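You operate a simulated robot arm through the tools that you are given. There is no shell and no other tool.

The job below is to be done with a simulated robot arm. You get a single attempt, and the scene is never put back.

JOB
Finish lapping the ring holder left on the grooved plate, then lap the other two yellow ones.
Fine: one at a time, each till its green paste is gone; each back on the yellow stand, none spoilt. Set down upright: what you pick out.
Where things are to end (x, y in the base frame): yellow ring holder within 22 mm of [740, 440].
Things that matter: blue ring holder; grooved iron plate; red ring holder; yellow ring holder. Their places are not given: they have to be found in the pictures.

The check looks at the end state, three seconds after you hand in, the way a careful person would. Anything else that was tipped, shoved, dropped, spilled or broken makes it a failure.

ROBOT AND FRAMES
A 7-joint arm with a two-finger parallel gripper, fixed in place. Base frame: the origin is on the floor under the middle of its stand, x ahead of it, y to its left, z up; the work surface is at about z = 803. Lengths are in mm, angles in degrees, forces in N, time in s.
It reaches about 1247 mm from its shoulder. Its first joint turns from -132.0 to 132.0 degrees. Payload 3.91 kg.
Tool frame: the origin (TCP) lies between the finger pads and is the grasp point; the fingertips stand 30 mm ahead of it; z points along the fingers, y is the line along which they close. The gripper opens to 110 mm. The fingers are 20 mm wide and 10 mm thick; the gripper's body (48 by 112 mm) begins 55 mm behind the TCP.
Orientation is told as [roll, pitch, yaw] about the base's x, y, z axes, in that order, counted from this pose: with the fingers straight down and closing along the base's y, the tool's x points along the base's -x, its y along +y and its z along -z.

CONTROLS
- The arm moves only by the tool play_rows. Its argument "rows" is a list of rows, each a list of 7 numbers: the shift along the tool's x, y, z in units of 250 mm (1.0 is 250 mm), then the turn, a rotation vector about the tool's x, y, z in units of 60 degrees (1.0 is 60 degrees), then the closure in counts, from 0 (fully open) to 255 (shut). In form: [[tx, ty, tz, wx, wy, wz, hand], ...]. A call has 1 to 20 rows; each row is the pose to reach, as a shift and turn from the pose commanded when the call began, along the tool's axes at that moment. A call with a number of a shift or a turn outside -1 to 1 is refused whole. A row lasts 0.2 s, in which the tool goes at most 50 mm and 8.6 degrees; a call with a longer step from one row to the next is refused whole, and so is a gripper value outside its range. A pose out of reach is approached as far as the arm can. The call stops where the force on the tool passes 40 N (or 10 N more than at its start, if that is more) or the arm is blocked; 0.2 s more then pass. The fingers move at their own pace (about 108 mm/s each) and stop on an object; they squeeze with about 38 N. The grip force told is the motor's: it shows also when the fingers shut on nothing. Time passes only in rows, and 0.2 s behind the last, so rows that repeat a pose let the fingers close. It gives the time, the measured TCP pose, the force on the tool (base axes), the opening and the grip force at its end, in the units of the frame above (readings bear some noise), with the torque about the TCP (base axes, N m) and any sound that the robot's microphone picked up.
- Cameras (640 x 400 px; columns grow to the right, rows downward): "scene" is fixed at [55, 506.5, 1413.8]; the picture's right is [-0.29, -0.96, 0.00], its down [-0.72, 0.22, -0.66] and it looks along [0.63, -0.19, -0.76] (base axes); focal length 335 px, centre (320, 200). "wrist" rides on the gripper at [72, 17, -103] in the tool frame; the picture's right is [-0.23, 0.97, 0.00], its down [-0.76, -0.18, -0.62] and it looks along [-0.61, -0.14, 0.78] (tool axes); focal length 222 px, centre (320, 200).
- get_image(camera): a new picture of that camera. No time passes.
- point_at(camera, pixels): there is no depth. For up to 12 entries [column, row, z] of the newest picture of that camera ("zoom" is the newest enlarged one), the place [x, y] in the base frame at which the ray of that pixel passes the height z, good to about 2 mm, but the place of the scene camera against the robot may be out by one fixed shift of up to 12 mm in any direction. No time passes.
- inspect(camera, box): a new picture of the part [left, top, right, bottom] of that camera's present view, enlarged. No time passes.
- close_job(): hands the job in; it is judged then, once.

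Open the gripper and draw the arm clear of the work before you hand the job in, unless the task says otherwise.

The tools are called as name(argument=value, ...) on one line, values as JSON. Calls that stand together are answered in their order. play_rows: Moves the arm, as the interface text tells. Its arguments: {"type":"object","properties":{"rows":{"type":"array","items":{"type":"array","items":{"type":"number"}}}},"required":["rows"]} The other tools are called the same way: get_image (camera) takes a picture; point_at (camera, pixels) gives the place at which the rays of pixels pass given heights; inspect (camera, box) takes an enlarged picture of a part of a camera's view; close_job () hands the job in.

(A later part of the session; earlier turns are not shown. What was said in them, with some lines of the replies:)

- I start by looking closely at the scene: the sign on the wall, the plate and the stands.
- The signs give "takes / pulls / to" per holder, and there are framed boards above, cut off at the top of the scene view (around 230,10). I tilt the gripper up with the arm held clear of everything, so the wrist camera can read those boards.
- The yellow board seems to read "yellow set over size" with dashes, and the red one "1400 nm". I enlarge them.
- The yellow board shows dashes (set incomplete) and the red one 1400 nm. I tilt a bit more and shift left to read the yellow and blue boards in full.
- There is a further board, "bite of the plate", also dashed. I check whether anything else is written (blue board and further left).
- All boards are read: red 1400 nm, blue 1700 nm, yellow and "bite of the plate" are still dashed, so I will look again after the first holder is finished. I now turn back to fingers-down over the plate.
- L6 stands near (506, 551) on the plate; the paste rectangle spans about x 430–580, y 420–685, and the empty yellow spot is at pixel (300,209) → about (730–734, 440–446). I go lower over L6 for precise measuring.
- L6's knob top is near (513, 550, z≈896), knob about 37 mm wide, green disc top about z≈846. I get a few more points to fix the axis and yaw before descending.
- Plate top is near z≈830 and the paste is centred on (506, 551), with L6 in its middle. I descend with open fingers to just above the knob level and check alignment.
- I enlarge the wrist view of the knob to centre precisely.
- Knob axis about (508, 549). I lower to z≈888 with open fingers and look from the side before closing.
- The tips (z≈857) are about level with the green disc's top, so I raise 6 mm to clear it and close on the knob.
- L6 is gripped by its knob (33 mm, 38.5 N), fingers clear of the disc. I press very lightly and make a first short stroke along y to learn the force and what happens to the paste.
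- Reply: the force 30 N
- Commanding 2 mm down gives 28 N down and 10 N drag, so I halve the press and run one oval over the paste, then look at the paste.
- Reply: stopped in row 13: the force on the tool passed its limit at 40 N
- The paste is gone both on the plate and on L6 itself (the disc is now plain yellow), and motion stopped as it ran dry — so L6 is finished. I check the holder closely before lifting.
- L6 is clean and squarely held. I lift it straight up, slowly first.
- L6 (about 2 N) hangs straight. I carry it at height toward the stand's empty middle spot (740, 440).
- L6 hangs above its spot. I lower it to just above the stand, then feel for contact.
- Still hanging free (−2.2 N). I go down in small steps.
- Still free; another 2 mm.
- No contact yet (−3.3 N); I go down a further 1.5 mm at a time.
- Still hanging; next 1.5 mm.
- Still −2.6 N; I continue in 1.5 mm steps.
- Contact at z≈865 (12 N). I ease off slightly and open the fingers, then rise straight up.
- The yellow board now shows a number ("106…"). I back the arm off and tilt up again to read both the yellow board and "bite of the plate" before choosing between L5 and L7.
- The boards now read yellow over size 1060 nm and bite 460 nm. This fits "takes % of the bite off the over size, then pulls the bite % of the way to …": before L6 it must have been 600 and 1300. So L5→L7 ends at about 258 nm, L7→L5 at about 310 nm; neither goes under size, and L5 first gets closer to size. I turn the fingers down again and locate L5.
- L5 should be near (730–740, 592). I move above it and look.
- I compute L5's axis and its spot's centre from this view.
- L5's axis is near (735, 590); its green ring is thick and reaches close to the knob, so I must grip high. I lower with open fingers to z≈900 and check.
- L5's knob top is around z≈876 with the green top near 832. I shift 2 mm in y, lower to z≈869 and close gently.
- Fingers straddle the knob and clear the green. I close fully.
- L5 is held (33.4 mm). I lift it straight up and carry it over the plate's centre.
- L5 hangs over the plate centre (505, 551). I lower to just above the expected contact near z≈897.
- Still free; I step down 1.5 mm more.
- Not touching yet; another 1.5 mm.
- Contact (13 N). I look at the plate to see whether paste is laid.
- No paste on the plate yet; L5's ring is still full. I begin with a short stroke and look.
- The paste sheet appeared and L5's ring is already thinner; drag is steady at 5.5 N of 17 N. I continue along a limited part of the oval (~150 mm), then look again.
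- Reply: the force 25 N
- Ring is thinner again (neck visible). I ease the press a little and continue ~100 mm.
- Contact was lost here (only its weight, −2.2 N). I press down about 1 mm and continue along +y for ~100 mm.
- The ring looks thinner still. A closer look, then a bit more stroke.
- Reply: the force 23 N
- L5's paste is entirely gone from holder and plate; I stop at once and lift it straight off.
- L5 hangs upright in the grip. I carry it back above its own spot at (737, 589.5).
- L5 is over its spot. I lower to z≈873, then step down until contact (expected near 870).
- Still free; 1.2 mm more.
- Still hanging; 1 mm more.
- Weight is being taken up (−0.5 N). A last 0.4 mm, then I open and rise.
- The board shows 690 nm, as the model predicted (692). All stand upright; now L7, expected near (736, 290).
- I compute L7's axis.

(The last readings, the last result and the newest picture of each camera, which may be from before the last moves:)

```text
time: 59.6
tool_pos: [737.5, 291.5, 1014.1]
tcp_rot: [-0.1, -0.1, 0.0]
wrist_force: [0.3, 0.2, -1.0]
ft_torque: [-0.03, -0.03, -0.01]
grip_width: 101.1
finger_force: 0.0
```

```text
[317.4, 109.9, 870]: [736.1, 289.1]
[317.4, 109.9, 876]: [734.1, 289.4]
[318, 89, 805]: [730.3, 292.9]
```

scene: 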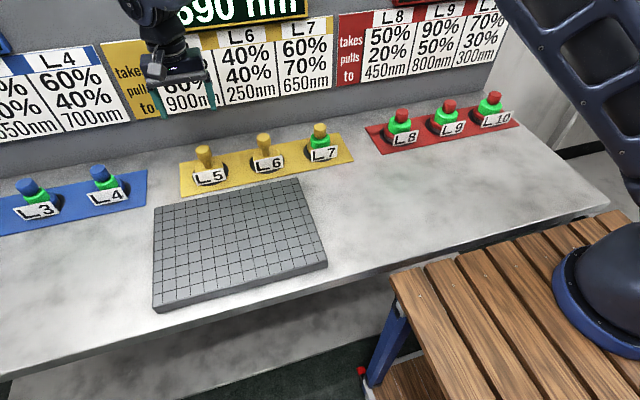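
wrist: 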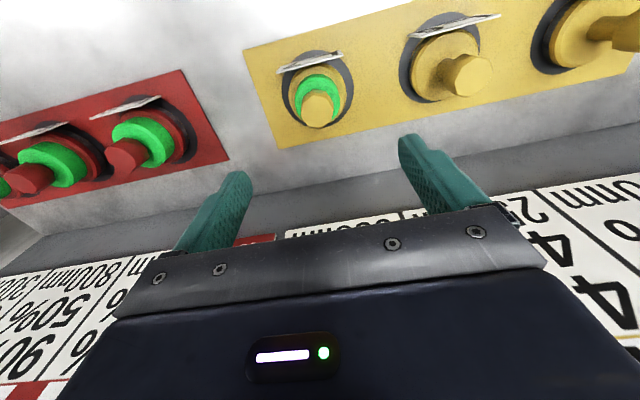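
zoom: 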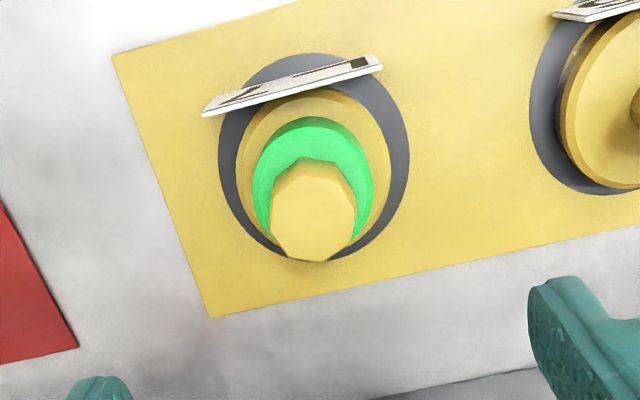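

L7's axis is at (736, 289). I lower to z≈898 there and check.

play_rows(rows=[[0.004, -0.008, 0.12, 0, 0, 0, 20], [0.004, -0.008, 0.24, 0, 0, 0, 20], [0.004, -0.008, 0.36, 0, 0, 0, 20], [0.004, -0.008, 0.46, 0, 0, 0, 20]])

get_image(camera="scene")

inspect(camera="scene", box=[270, 95, 366, 170])

get_image(camera="wrist")

inspect(camera="wrist", box=[220, 50, 420, 200])

```text
time: 60.6
tool_pos: [737.7, 289.9, 897.7]
tcp_rot: [0.0, -0.1, 0.0]
wrist_force: [0.0, -0.4, 0.6]
ft_torque: [-0.03, 0.02, -0.01]
grip_width: 101.3
finger_force: 0.1
```

```text
taken
```

scene: 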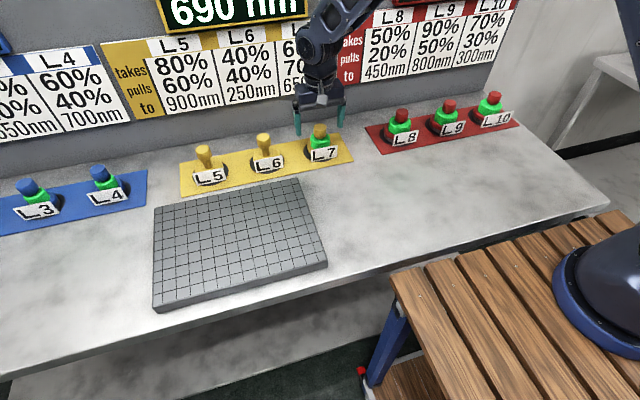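

```text
5.33 times, centred on (318, 132) of scene
```

zoom: 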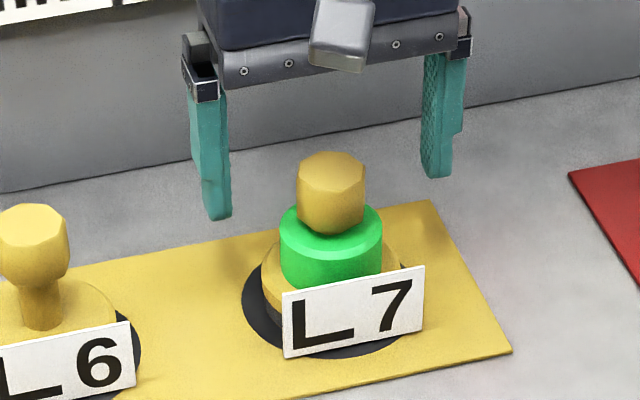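

```text
taken
```

wrist: 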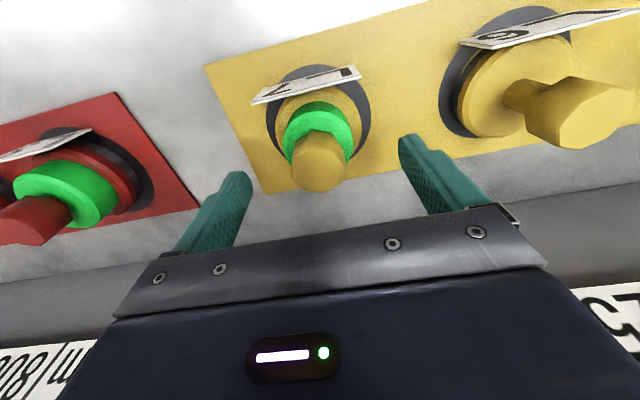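

```text
2.67 times, centred on (320, 125) of wrist
```

zoom: 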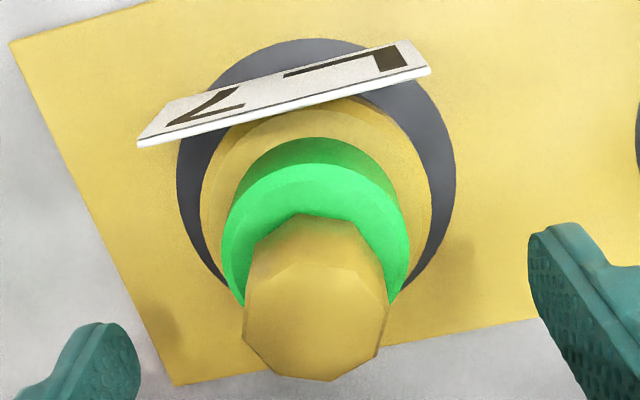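

L7 looks just as L5 did. I lower to z≈870 and close on the knob.

play_rows(rows=[[0.002, -0.004, 0.04, 0, 0, 0, 20], [0.002, -0.004, 0.09, 0, 0, 0, 20], [0.002, -0.004, 0.112, 0, 0, 0, 60], [0.002, -0.004, 0.112, 0, 0, 0, 120], [0.002, -0.004, 0.112, 0, 0, 0, 180], [0.002, -0.004, 0.112, 0, 0, 0, 255], [0.002, -0.004, 0.112, 0, 0, 0, 255]])

inspect(camera="scene", box=[270, 95, 366, 170])

inspect(camera="wrist", box=[200, 70, 440, 250])

```text
time: 62.2
tool_pos: [736.9, 287.9, 871.6]
tcp_rot: [-0.1, 0.0, 0.0]
wrist_force: [-0.6, 1.5, -0.4]
ft_torque: [0.1, -0.02, -0.01]
grip_width: 33.3
finger_force: 38.4
```

```text
5.33 times, centred on (318, 132) of scene
```

zoom: 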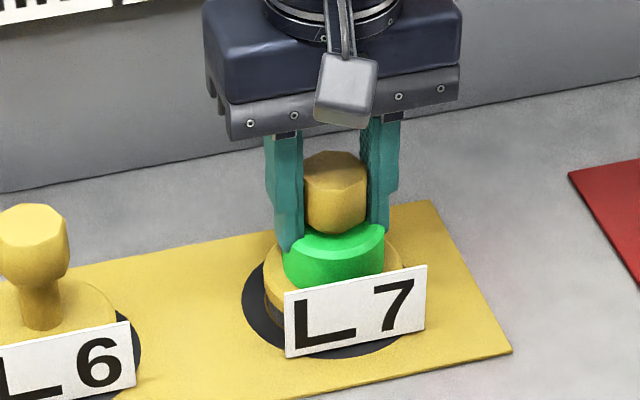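

```text
2.22 times, centred on (320, 160) of wrist
```

zoom: 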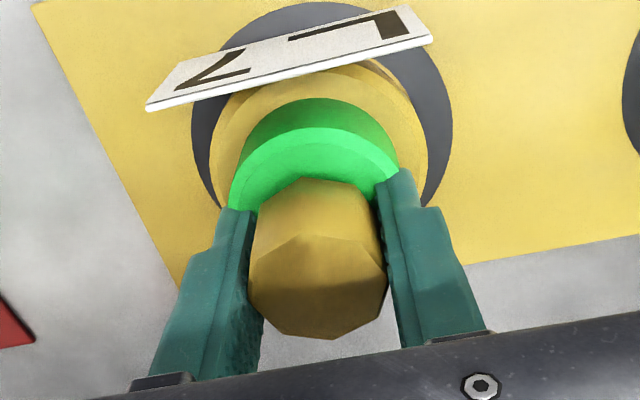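

L7 is held (33.3 mm). I lift it and carry it above the plate.

play_rows(rows=[[0, 0, -0.02, 0, 0, 0, 255], [0, 0, -0.08, 0, 0, 0, 255], [0, 0, -0.18, 0, 0, 0, 255], [0, 0, -0.3, 0, 0, 0, 255], [0, 0, -0.42, 0, 0, 0, 255], [0, 0, -0.52, 0, 0, 0, 255], [0.08, 0.08, -0.52, 0, 0, 0, 255], [0.2, 0.2, -0.52, 0, 0, 0, 255], [0.32, 0.33, -0.52, 0, 0, 0, 255], [0.44, 0.46, -0.52, 0, 0, 0, 255], [0.56, 0.59, -0.52, 0, 0, 0, 255], [0.68, 0.72, -0.52, 0, 0, 0, 255], [0.8, 0.85, -0.52, 0, 0, 0, 255], [0.9, 0.94, -0.52, 0, 0, 0, 255], [0.925, 0.985, -0.52, 0, 0, 0, 255]])

play_rows(rows=[[0, 0, 0.1, 0, 0, 0, 255], [0, 0, 0.2, 0, 0, 0, 255], [0, 0, 0.3, 0, 0, 0, 255], [0, 0, 0.37, 0, 0, 0, 255], [0, 0, 0.4, 0, 0, 0, 255]])

get_image(camera="scene")

inspect(camera="scene", box=[140, 130, 340, 255])

```text
time: 65.4
tool_pos: [507.6, 532.9, 1001.6]
tcp_rot: [-0.1, -0.1, 0.0]
wrist_force: [1.1, 0.6, -2.9]
ft_torque: [0.01, 0.01, 0.0]
grip_width: 33.2
finger_force: 38.5
```

```text
time: 66.6
tool_pos: [506.1, 535.1, 901.2]
tcp_rot: [-0.1, 0.0, -0.1]
wrist_force: [-0.4, 0.4, -2.2]
ft_torque: [0.02, 0.0, -0.02]
grip_width: 33.1
finger_force: 37.7
```

```text
taken
```

scene: 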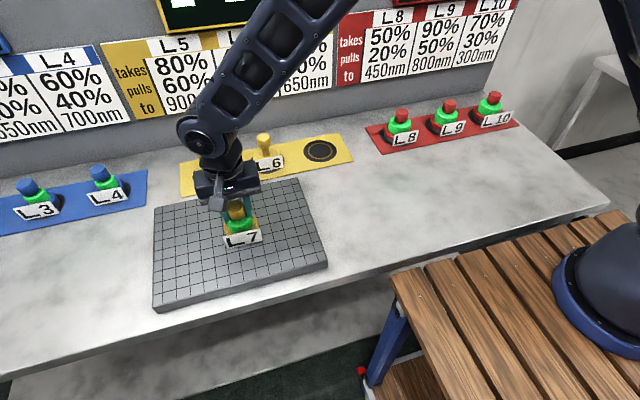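

```text
3.20 times, centred on (240, 192) of scene
```

zoom: 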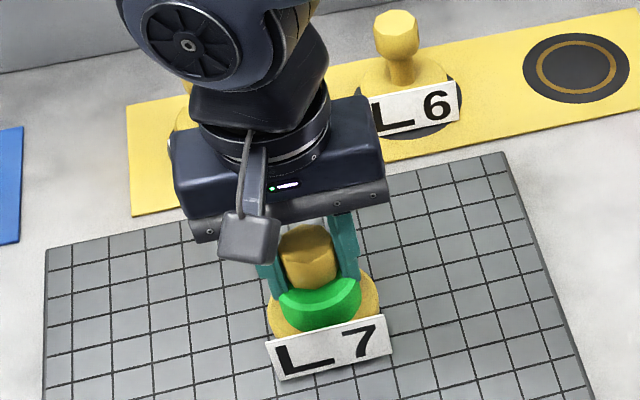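

L7 is just above the plate. I step down to contact (expected near 897–898).

play_rows(rows=[[0, 0, 0.004, 0, 0, 0, 255], [0, 0, 0.01, 0, 0, 0, 255]])

play_rows(rows=[[0, 0, 0.003, 0, 0, 0, 255], [0, 0, 0.004, 0, 0, 0, 255]])

```text
time: 67.2
tool_pos: [505.6, 534.7, 899.3]
tcp_rot: [0.0, 0.0, 0.1]
wrist_force: [-1.9, -4.2, 12.2]
ft_torque: [-0.25, 0.34, 0.06]
grip_width: 33.1
finger_force: 37.9
```

```text
time: 67.8
tool_pos: [505.2, 534.2, 898.9]
tcp_rot: [0.0, 0.0, 0.1]
wrist_force: [-5.3, -3.2, 26.5]
ft_torque: [-0.33, 0.29, 0.01]
grip_width: 33.6
finger_force: 38.2
```

Contact, 26 N now — I ease off to about 13 N and make a first stroke along +y.

play_rows(rows=[[0, 0, -0.003, 0, 0, 0, 255], [0, 0.05, -0.003, 0, 0, 0, 255], [0, 0.13, -0.003, 0, 0, 0, 255], [0, 0.21, -0.003, 0, 0, 0, 255], [0, 0.27, -0.003, 0, 0, 0, 255]])

get_image(camera="scene")

inspect(camera="scene", box=[140, 170, 340, 295])

```text
time: 69.0
tool_pos: [504.5, 602.0, 898.8]
tcp_rot: [0.0, 0.0, 0.0]
wrist_force: [-0.4, -2.9, 12.0]
ft_torque: [0.08, -0.13, 0.02]
grip_width: 33.2
finger_force: 38.1
```

```text
taken
```

scene: 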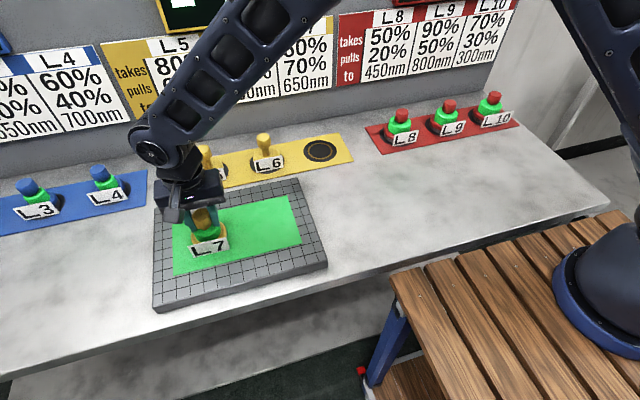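

```text
3.20 times, centred on (240, 232) of scene
```

zoom: 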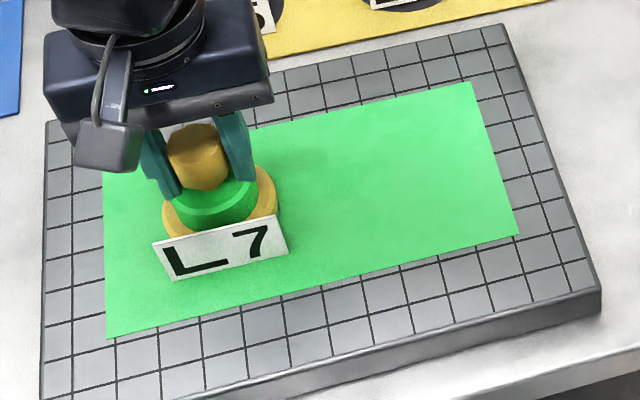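

Paste is laid and thinning, 12 N press. I stroke back ~140 mm with a slight arc.

play_rows(rows=[[-0.05, 0.01, 0, 0, 0, 0, 255], [-0.1, -0.04, 0, 0, 0, 0, 255], [-0.1, -0.13, 0, 0, 0, 0, 255], [-0.1, -0.22, 0, 0, 0, 0, 255], [-0.1, -0.31, 0, 0, 0, 0, 255], [-0.1, -0.4, 0, 0, 0, 0, 255], [-0.1, -0.46, 0, 0, 0, 0, 255]])

get_image(camera="scene")

inspect(camera="scene", box=[140, 170, 340, 295])

```text
time: 70.6
tool_pos: [530.9, 485.8, 898.1]
tcp_rot: [-0.1, 0.0, 0.1]
wrist_force: [0.1, 1.4, 5.9]
ft_torque: [0.2, -0.03, 0.0]
grip_width: 33.5
finger_force: 38.3
```

```text
taken
```

scene: 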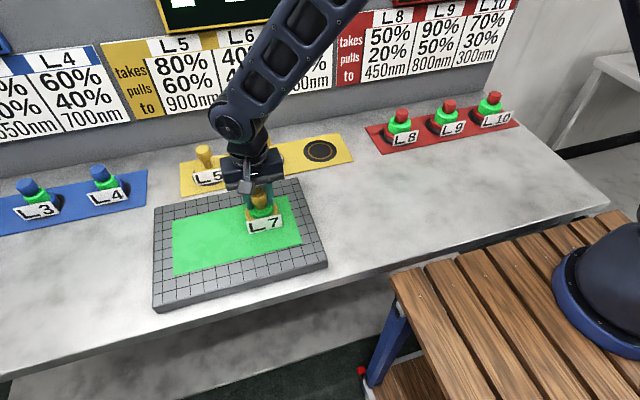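

```text
3.20 times, centred on (240, 232) of scene
```

zoom: 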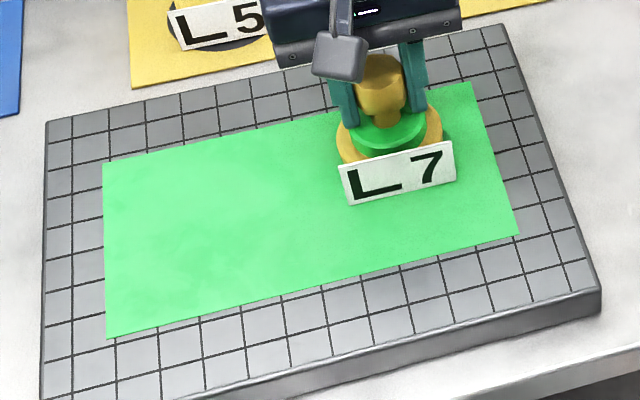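

Thinner again; press fell to 6 N, so I add ~0.4 mm and stroke back ~110 mm.

play_rows(rows=[[0.03, 0.02, 0.002, 0, 0, 0, 255], [0.06, 0.1, 0.002, 0, 0, 0, 255], [0.08, 0.18, 0.002, 0, 0, 0, 255], [0.1, 0.27, 0.002, 0, 0, 0, 255], [0.1, 0.36, 0.002, 0, 0, 0, 255], [0.1, 0.42, 0.002, 0, 0, 0, 255]])

get_image(camera="scene")

inspect(camera="scene", box=[140, 170, 340, 295])

```text
time: 72.0
tool_pos: [506.8, 592.5, 898.9]
tcp_rot: [-0.1, 0.0, -0.1]
wrist_force: [0.5, 0.2, -2.6]
ft_torque: [-0.01, 0.0, -0.01]
grip_width: 32.9
finger_force: 38.3
```

```text
taken
```

scene: 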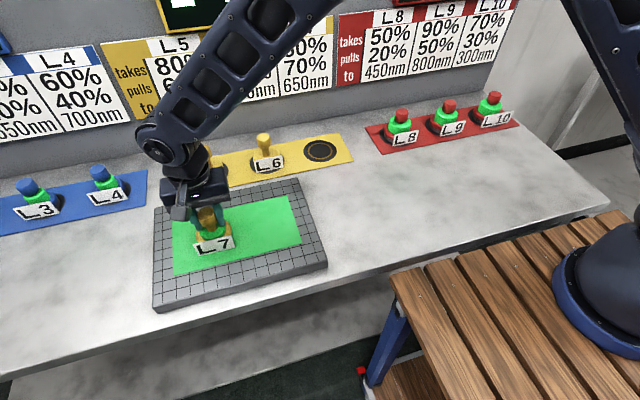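

```text
3.20 times, centred on (240, 232) of scene
```

zoom: 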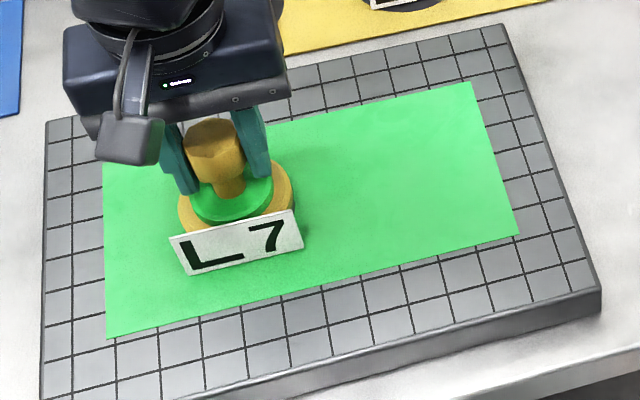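

Contact was lost at the end (−2.6 N). I press ~1.2 mm and stroke −y about 70 mm.

play_rows(rows=[[0, -0.01, 0.004, 0, 0, 0, 255], [0, -0.06, 0.006, 0, 0, 0, 255], [0, -0.14, 0.006, 0, 0, 0, 255], [0, -0.22, 0.006, 0, 0, 0, 255], [0, -0.28, 0.006, 0, 0, 0, 255]])

get_image(camera="scene")

inspect(camera="scene", box=[190, 180, 300, 265])

```text
time: 73.2
tool_pos: [504.7, 522.3, 896.4]
tcp_rot: [0.0, -0.1, 0.0]
wrist_force: [2.0, 8.4, 24.3]
ft_torque: [-0.15, -0.09, -0.05]
grip_width: 33.5
finger_force: 37.7
```

```text
taken
```

scene: 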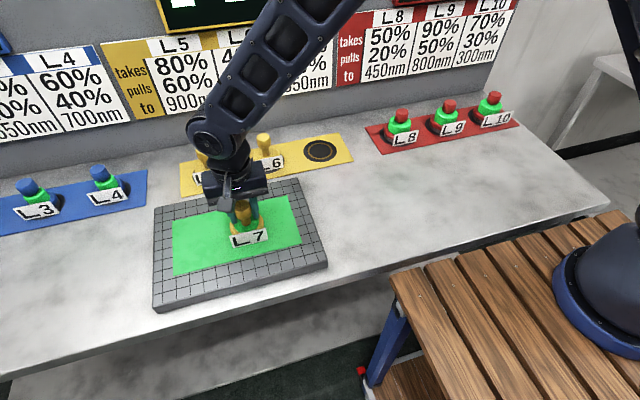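

```text
4.71 times, centred on (245, 222) of scene
```

zoom: 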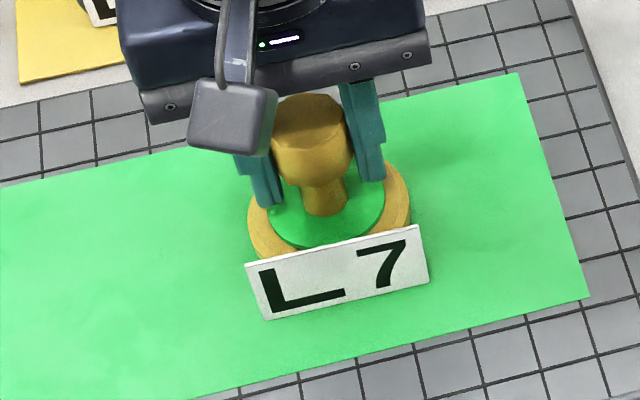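

The ring is now only a film (as L5's was just before it went). I ease the press slightly and take a short 40 mm stroke.

play_rows(rows=[[0, 0.04, -0.002, 0, 0, 0, 255], [0, 0.1, -0.002, 0, 0, 0, 255], [0, 0.16, -0.002, 0, 0, 0, 255]])

get_image(camera="scene")

inspect(camera="scene", box=[180, 180, 290, 265])

```text
time: 74.0
tool_pos: [505.6, 562.2, 895.5]
tcp_rot: [-0.1, 0.0, 0.0]
wrist_force: [0.9, 0.3, -3.3]
ft_torque: [-0.04, 0.0, -0.01]
grip_width: 33.2
finger_force: 37.4
```

```text
taken
```

scene: 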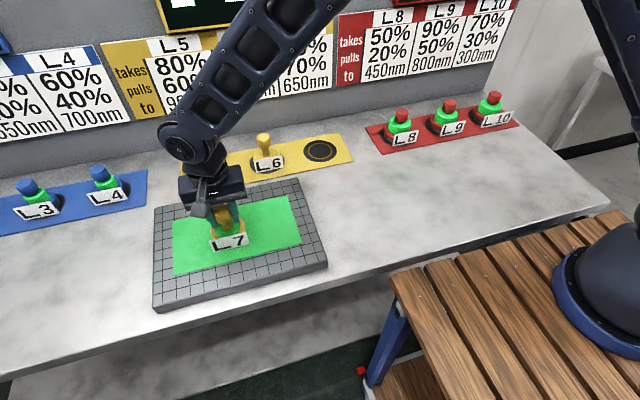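

```text
4.71 times, centred on (235, 222) of scene
```

zoom: 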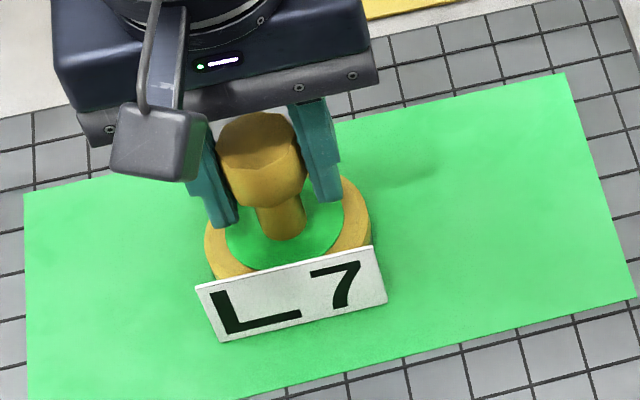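

Only its own weight again (−3.3 N) — the fingers have slid ~3 mm down the knob under the press. I press ~1 mm and take a 40 mm stroke.

play_rows(rows=[[0, 0, 0.003, 0, 0, 0, 255], [0, -0.04, 0.004, 0, 0, 0, 255], [0, -0.1, 0.004, 0, 0, 0, 255], [0, -0.16, 0.004, 0, 0, 0, 255]])

get_image(camera="scene")

inspect(camera="scene", box=[190, 180, 300, 265])

```text
time: 75.0
tool_pos: [506.1, 523.2, 896.7]
tcp_rot: [0.0, 0.1, 0.0]
wrist_force: [-0.6, -0.6, -2.3]
ft_torque: [-0.01, -0.02, -0.02]
grip_width: 33.1
finger_force: 38.3
```

```text
taken
```

scene: 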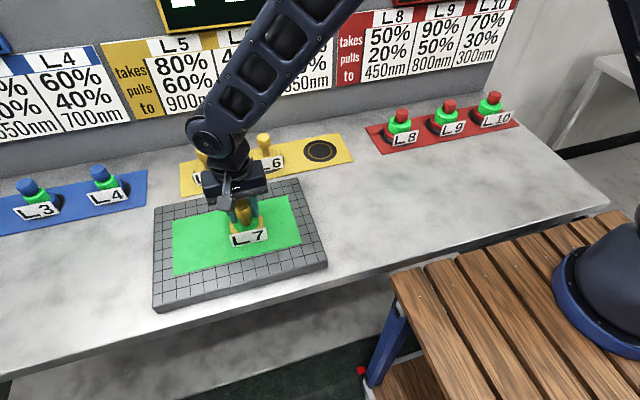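

```text
4.71 times, centred on (245, 222) of scene
```

zoom: 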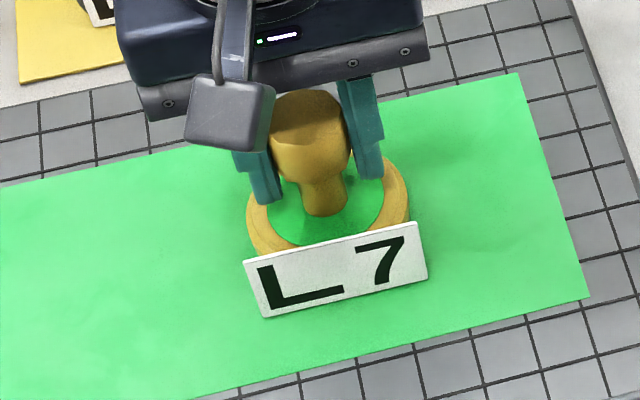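

Still no contact here. I lower in small vertical steps until the force shows contact.

play_rows(rows=[[0, 0, 0.002, 0, 0, 0, 255], [0, 0, 0.004, 0, 0, 0, 255]])

inspect(camera="scene", box=[215, 190, 280, 250])

```text
time: 75.6
tool_pos: [506.8, 522.8, 896.1]
tcp_rot: [-0.1, 0.0, 0.0]
wrist_force: [-0.8, 0.6, -3.0]
ft_torque: [-0.03, 0.01, -0.01]
grip_width: 33.3
finger_force: 38.0
```

```text
6.67 times, centred on (248, 220) of scene
```

zoom: 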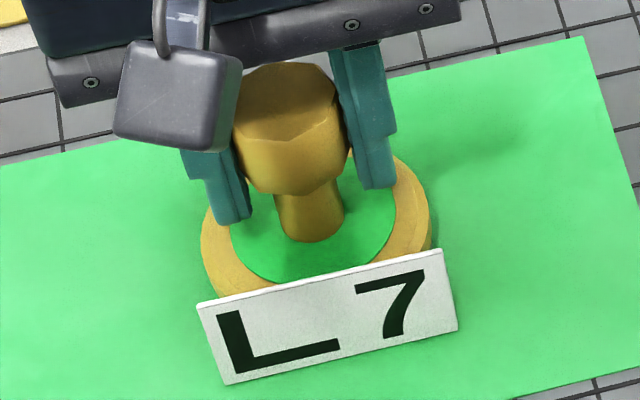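

Film left on the holder; still hanging. Another 1 mm down.

play_rows(rows=[[0, 0, 0.002, 0, 0, 0, 255], [0, 0, 0.004, 0, 0, 0, 255]])

```text
time: 76.2
tool_pos: [506.9, 522.2, 894.4]
tcp_rot: [0.1, -0.2, -0.1]
wrist_force: [0.9, -2.2, 22.5]
ft_torque: [-0.45, 0.43, 0.05]
grip_width: 33.1
finger_force: 38.1
```

Contact (22 N). I ease 0.3 mm and stroke 30 mm along −y... then look.

play_rows(rows=[[0, 0.01, -0.001, 0, 0, 0, 255], [0, 0.06, -0.001, 0, 0, 0, 255], [0, 0.12, -0.001, 0, 0, 0, 255]])

get_image(camera="scene")

inspect(camera="scene", box=[180, 180, 290, 265])

```text
time: 77.0
tool_pos: [505.2, 551.5, 895.5]
tcp_rot: [0.0, 0.1, 0.0]
wrist_force: [2.4, -7.0, 22.4]
ft_torque: [-0.3, -0.1, 0.12]
grip_width: 33.4
finger_force: 37.9
```

```text
taken
```

scene: 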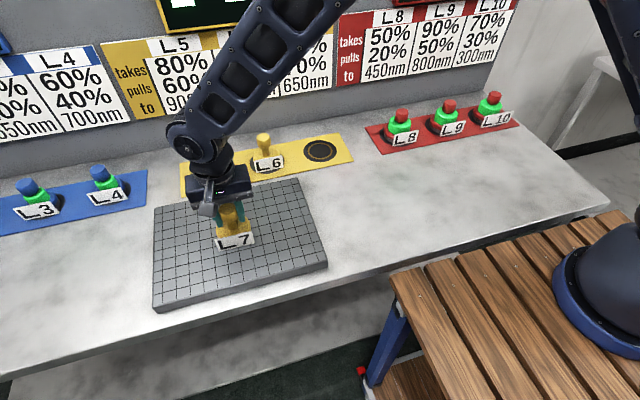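

```text
4.71 times, centred on (235, 222) of scene
```

zoom: 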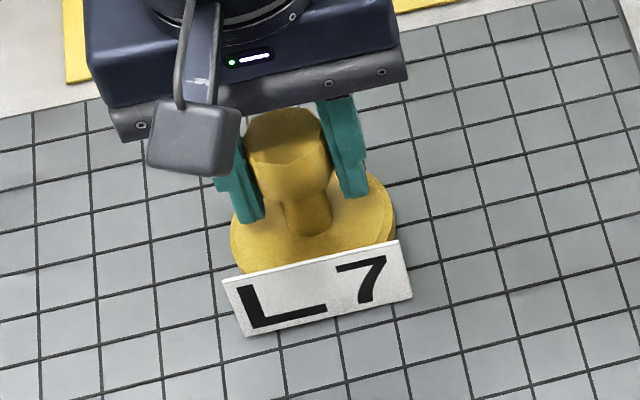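

L7's paste is gone. I stop and lift it straight off the plate.

play_rows(rows=[[0, 0, -0.01, 0, 0, 0, 255], [0, 0, -0.04, 0, 0, 0, 255], [0, 0, -0.1, 0, 0, 0, 255], [0, 0, -0.2, 0, 0, 0, 255], [0, 0, -0.3, 0, 0, 0, 255], [0, 0, -0.4, 0, 0, 0, 255], [0, 0, -0.43, 0, 0, 0, 255]])

get_image(camera="wrist")

```text
time: 78.6
tool_pos: [504.8, 551.1, 1001.7]
tcp_rot: [-0.2, 0.0, 0.0]
wrist_force: [0.2, 0.8, -3.1]
ft_torque: [-0.04, 0.04, 0.0]
grip_width: 33.4
finger_force: 37.7
```

```text
taken
```

wrist: 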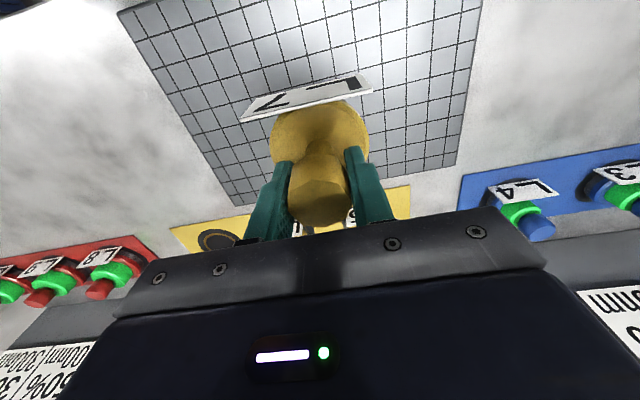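

L7 hangs upright. I carry it back above its own spot at (736.5, 288.5).

play_rows(rows=[[-0.07, -0.07, 0, 0, 0, 0, 255], [-0.19, -0.2, 0, 0, 0, 0, 255], [-0.31, -0.33, 0, 0, 0, 0, 255], [-0.43, -0.46, 0, 0, 0, 0, 255], [-0.55, -0.59, 0, 0, 0, 0, 255], [-0.67, -0.72, 0, 0, 0, 0, 255], [-0.79, -0.84, 0, 0, 0, 0, 255], [-0.88, -0.93, 0, 0, 0, 0, 255], [-0.925, -0.98, 0, 0, 0, 0, 255]])

play_rows(rows=[[0, -0.05, 0.02, 0, 0, 0, 255], [0, -0.07, 0.1, 0, 0, 0, 255], [0, -0.07, 0.2, 0, 0, 0, 255], [0, -0.07, 0.3, 0, 0, 0, 255], [0, -0.07, 0.4, 0, 0, 0, 255], [0, -0.07, 0.44, 0, 0, 0, 255]])

get_image(camera="wrist")

get_image(camera="scene")

inspect(camera="scene", box=[270, 95, 366, 170])

```text
time: 80.6
tool_pos: [736.6, 307.9, 1000.7]
tcp_rot: [-0.1, 0.0, 0.0]
wrist_force: [0.0, 0.8, -3.0]
ft_torque: [-0.01, -0.03, -0.01]
grip_width: 33.4
finger_force: 38.8
```

```text
time: 82.0
tool_pos: [736.5, 289.1, 890.5]
tcp_rot: [-0.2, 0.0, -0.1]
wrist_force: [0.7, -0.4, -2.4]
ft_torque: [-0.03, -0.03, -0.01]
grip_width: 33.3
finger_force: 37.6
```

```text
taken
```

wrist: 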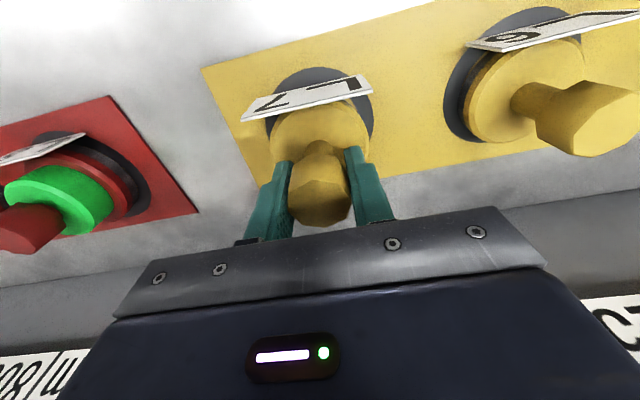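

```text
taken
```

scene: 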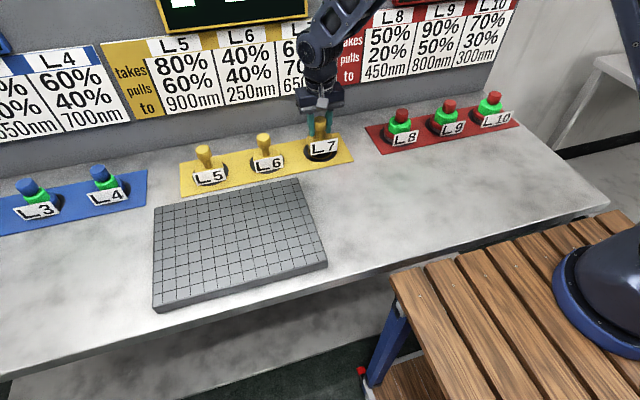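

```text
5.33 times, centred on (318, 132) of scene
```

zoom: 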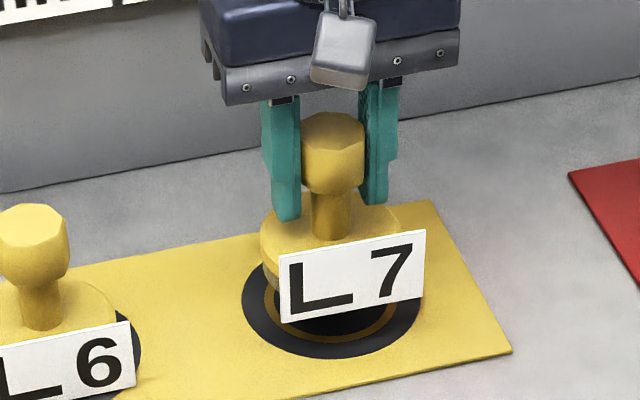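

L7 is over its spot. I lower to z≈872, then step to contact (expected ~868).

play_rows(rows=[[0, 0, 0.03, 0, 0, 0, 255], [0, 0, 0.06, 0, 0, 0, 255], [0, 0, 0.073, 0, 0, 0, 255]])

play_rows(rows=[[0, 0, 0.003, 0, 0, 0, 255], [0, 0, 0.006, 0, 0, 0, 255]])

```text
time: 82.8
tool_pos: [736.0, 288.9, 872.6]
tcp_rot: [-0.2, -0.1, 0.0]
wrist_force: [-0.3, -0.5, -2.0]
ft_torque: [0.0, -0.02, -0.02]
grip_width: 33.3
finger_force: 37.8
```

```text
time: 83.4
tool_pos: [736.3, 289.4, 872.4]
tcp_rot: [0.0, 0.0, 0.0]
wrist_force: [0.6, -0.1, -2.5]
ft_torque: [0.01, -0.05, -0.01]
grip_width: 33.2
finger_force: 37.4
```

Still free; 1.2 mm more.

play_rows(rows=[[0, 0, 0.003, 0, 0, 0, 255], [0, 0, 0.005, 0, 0, 0, 255]])

inspect(camera="scene", box=[270, 95, 366, 170])

```text
time: 84.0
tool_pos: [736.6, 290.6, 870.9]
tcp_rot: [-0.1, 0.0, 0.0]
wrist_force: [0.2, -1.0, -1.7]
ft_torque: [0.0, -0.01, 0.0]
grip_width: 33.3
finger_force: 37.8
```

```text
5.33 times, centred on (318, 132) of scene
```

zoom: 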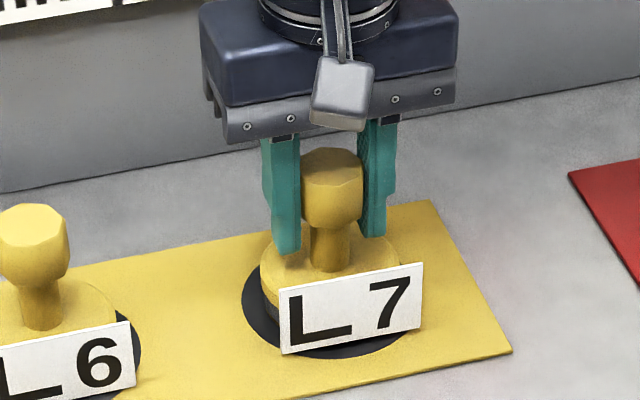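

Nearly down but still hanging; another 1 mm.

play_rows(rows=[[0, 0, 0.002, 0, 0, 0, 255], [0, 0, 0.004, 0, 0, 0, 255]])

```text
time: 84.6
tool_pos: [735.7, 289.6, 869.2]
tcp_rot: [-0.1, 0.0, 0.0]
wrist_force: [0.1, -0.3, -2.1]
ft_torque: [0.02, 0.02, -0.02]
grip_width: 33.1
finger_force: 37.6
```

Still −2.1 N; 1 mm more.

play_rows(rows=[[0, 0, 0.002, 0, 0, 0, 255], [0, 0, 0.004, 0, 0, 0, 255]])

```text
time: 85.2
tool_pos: [735.6, 289.3, 870.2]
tcp_rot: [-0.1, 0.0, 0.0]
wrist_force: [-0.1, -0.3, -3.2]
ft_torque: [-0.02, -0.01, 0.0]
grip_width: 33.3
finger_force: 37.5
```

Not yet; 1 mm more.

play_rows(rows=[[0, 0, 0.002, 0, 0, 0, 255], [0, 0, 0.004, 0, 0, 0, 255]])

```text
time: 85.8
tool_pos: [736.9, 290.5, 868.7]
tcp_rot: [0.0, -0.1, 0.0]
wrist_force: [0.3, 0.3, -2.0]
ft_torque: [0.0, -0.01, -0.01]
grip_width: 33.2
finger_force: 37.8
```

Still hanging by the reading; 1 mm more.

play_rows(rows=[[0, 0, 0.002, 0, 0, 0, 255], [0, 0, 0.004, 0, 0, 0, 255]])

inspect(camera="scene", box=[270, 95, 366, 170])

```text
time: 86.4
tool_pos: [737.9, 290.1, 867.0]
tcp_rot: [0.1, -0.1, -0.1]
wrist_force: [-0.4, -1.0, 11.6]
ft_torque: [0.12, 0.21, 0.0]
grip_width: 33.2
finger_force: 38.3
```

```text
5.33 times, centred on (318, 132) of scene
```

zoom: 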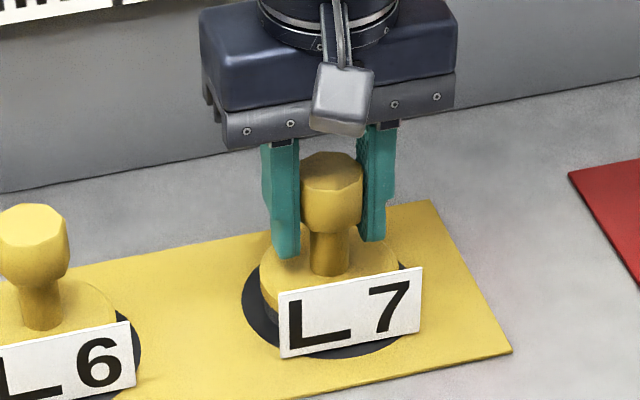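

Contact (11.6 N). I ease off slightly, open the fingers and rise straight up.

play_rows(rows=[[0, 0, -0.002, 0, 0, 0, 255], [0, 0, -0.002, 0, 0, 0, 150], [0, 0, -0.002, 0, 0, 0, 60], [0, 0, -0.002, 0, 0, 0, 40], [0, 0, -0.002, 0, 0, 0, 40]])

play_rows(rows=[[0, 0, -0.05, 0, 0, 0, 40], [0, 0, -0.15, 0, 0, 0, 40], [0, 0, -0.3, 0, 0, 0, 40], [0, 0, -0.45, 0, 0, 0, 40], [0, 0, -0.6, 0, 0, 0, 40]])

play_rows(rows=[[0.1, 0.0, -0.06, 0, 0, 0, 0], [0.25, 0.02, -0.12, 0, 0, 0, 0], [0.4, 0.04, -0.18, 0, 0, 0, 0], [0.55, 0.06, -0.24, 0, 0, 0, 0], [0.7, 0.08, -0.3, 0, 0, 0, 0], [0.82, 0.1, -0.34, 0, 0, 0, 0]])

get_image(camera="scene")

inspect(camera="scene", box=[160, 110, 356, 210])

inspect(camera="scene", box=[140, 0, 340, 60])

get_image(camera="wrist")

```text
time: 87.6
tool_pos: [735.5, 290.7, 867.7]
tcp_rot: [-0.1, 0.0, 0.1]
wrist_force: [0.5, -0.3, 0.3]
ft_torque: [0.0, -0.01, 0.01]
grip_width: 92.6
finger_force: 0.2
```

```text
time: 88.8
tool_pos: [739.9, 290.1, 1017.1]
tcp_rot: [-0.1, 0.0, 0.1]
wrist_force: [-0.1, -0.1, -1.2]
ft_torque: [-0.01, 0.04, -0.01]
grip_width: 92.6
finger_force: 0.0
```

```text
time: 90.2
tool_pos: [532.2, 313.8, 1101.4]
tcp_rot: [-0.1, 0.0, 0.1]
wrist_force: [0.3, 1.4, -0.3]
ft_torque: [0.02, 0.06, 0.02]
grip_width: 109.9
finger_force: 0.0
```

```text
taken
```

scene: 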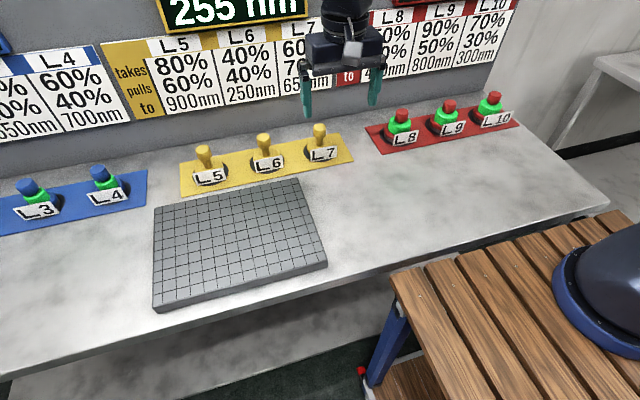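

```text
3.27 times, centred on (258, 160) of scene
```

zoom: 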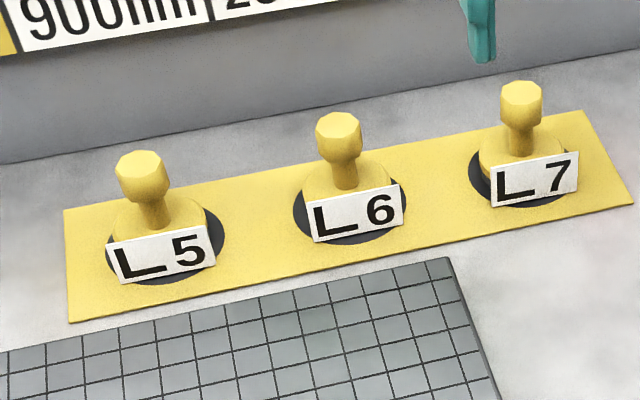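

```text
3.20 times, centred on (240, 30) of scene
```

zoom: 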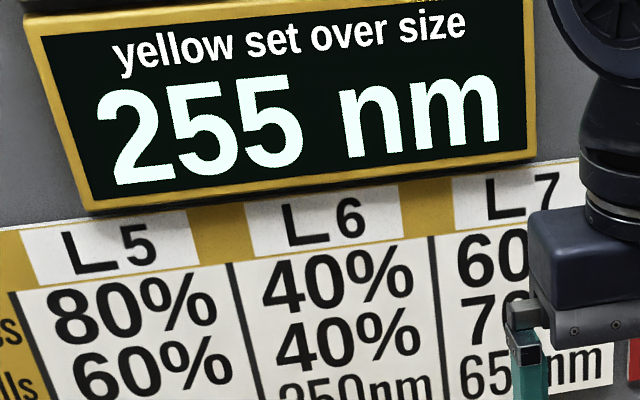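

```text
taken
```

wrist: 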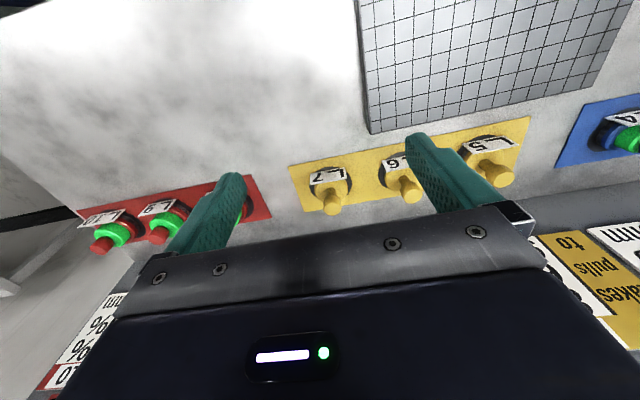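

All three yellow holders are clean, upright on their spots; the board reads 255 nm as predicted, and red and blue are untouched. One last close look at the three before handing in.

inspect(camera="scene", box=[180, 120, 276, 200])

inspect(camera="scene", box=[250, 110, 346, 190])

point_at(camera="scene", pixels=[[263, 138, 874], [203.5, 150, 874], [319.5, 128, 874]])

```text
5.00 times, centred on (228, 160) of scene
```

zoom: 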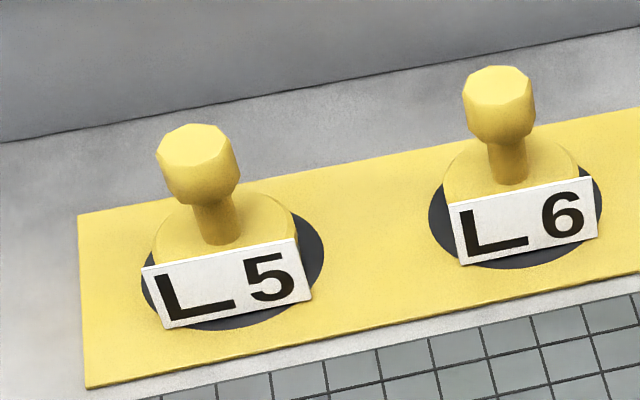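

```text
5.00 times, centred on (298, 150) of scene
```

zoom: 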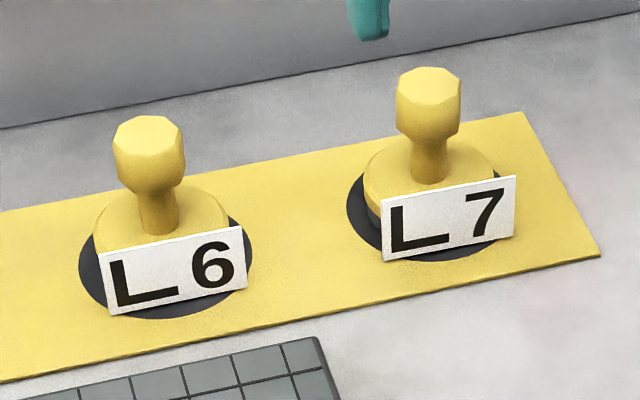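

```text
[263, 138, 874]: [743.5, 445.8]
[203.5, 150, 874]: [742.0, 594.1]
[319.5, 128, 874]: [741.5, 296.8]
```

Everything stands as required: L6 at about (740, 440), L5 and L7 on their own spots, paste gone from all three and from the plate, gripper open and clear. I hand in the job.

close_job()

```text
The job is handed in.
```

All three yellow ring holders are lapped until their green paste was gone, and they stand upright back on the yellow stand. I have handed the job in; no verdict has come back yet.

- **Order:** I finished L6 first, as it was already on the plate, then lapped L5 and then L7.
- **Why L5 before L7:** after L6 the wall boards showed 1060 nm yellow over size and a plate bite of 460 nm. With the "takes / pulls / to" figures on the sign, L5 then L7 should end at about 258 nm, against about 310 nm the other way round. Neither order would go under size.
- **Result:** the yellow board now reads 255 nm, and I saw no damage on any of the three in the last close view.
- **Positions:** L6 was set down with the gripper at about (740.7, 439.5), well within 22 mm of [740, 440]. L5 and L7 are back on the spots they came from.
- **Force stop on L6:** the arm stopped itself once at the 40 N force limit, at about the point L6's paste ran out. I lifted it off there, and it looks clean.

I did not touch the red or blue holders. The gripper is open and clear of the work.
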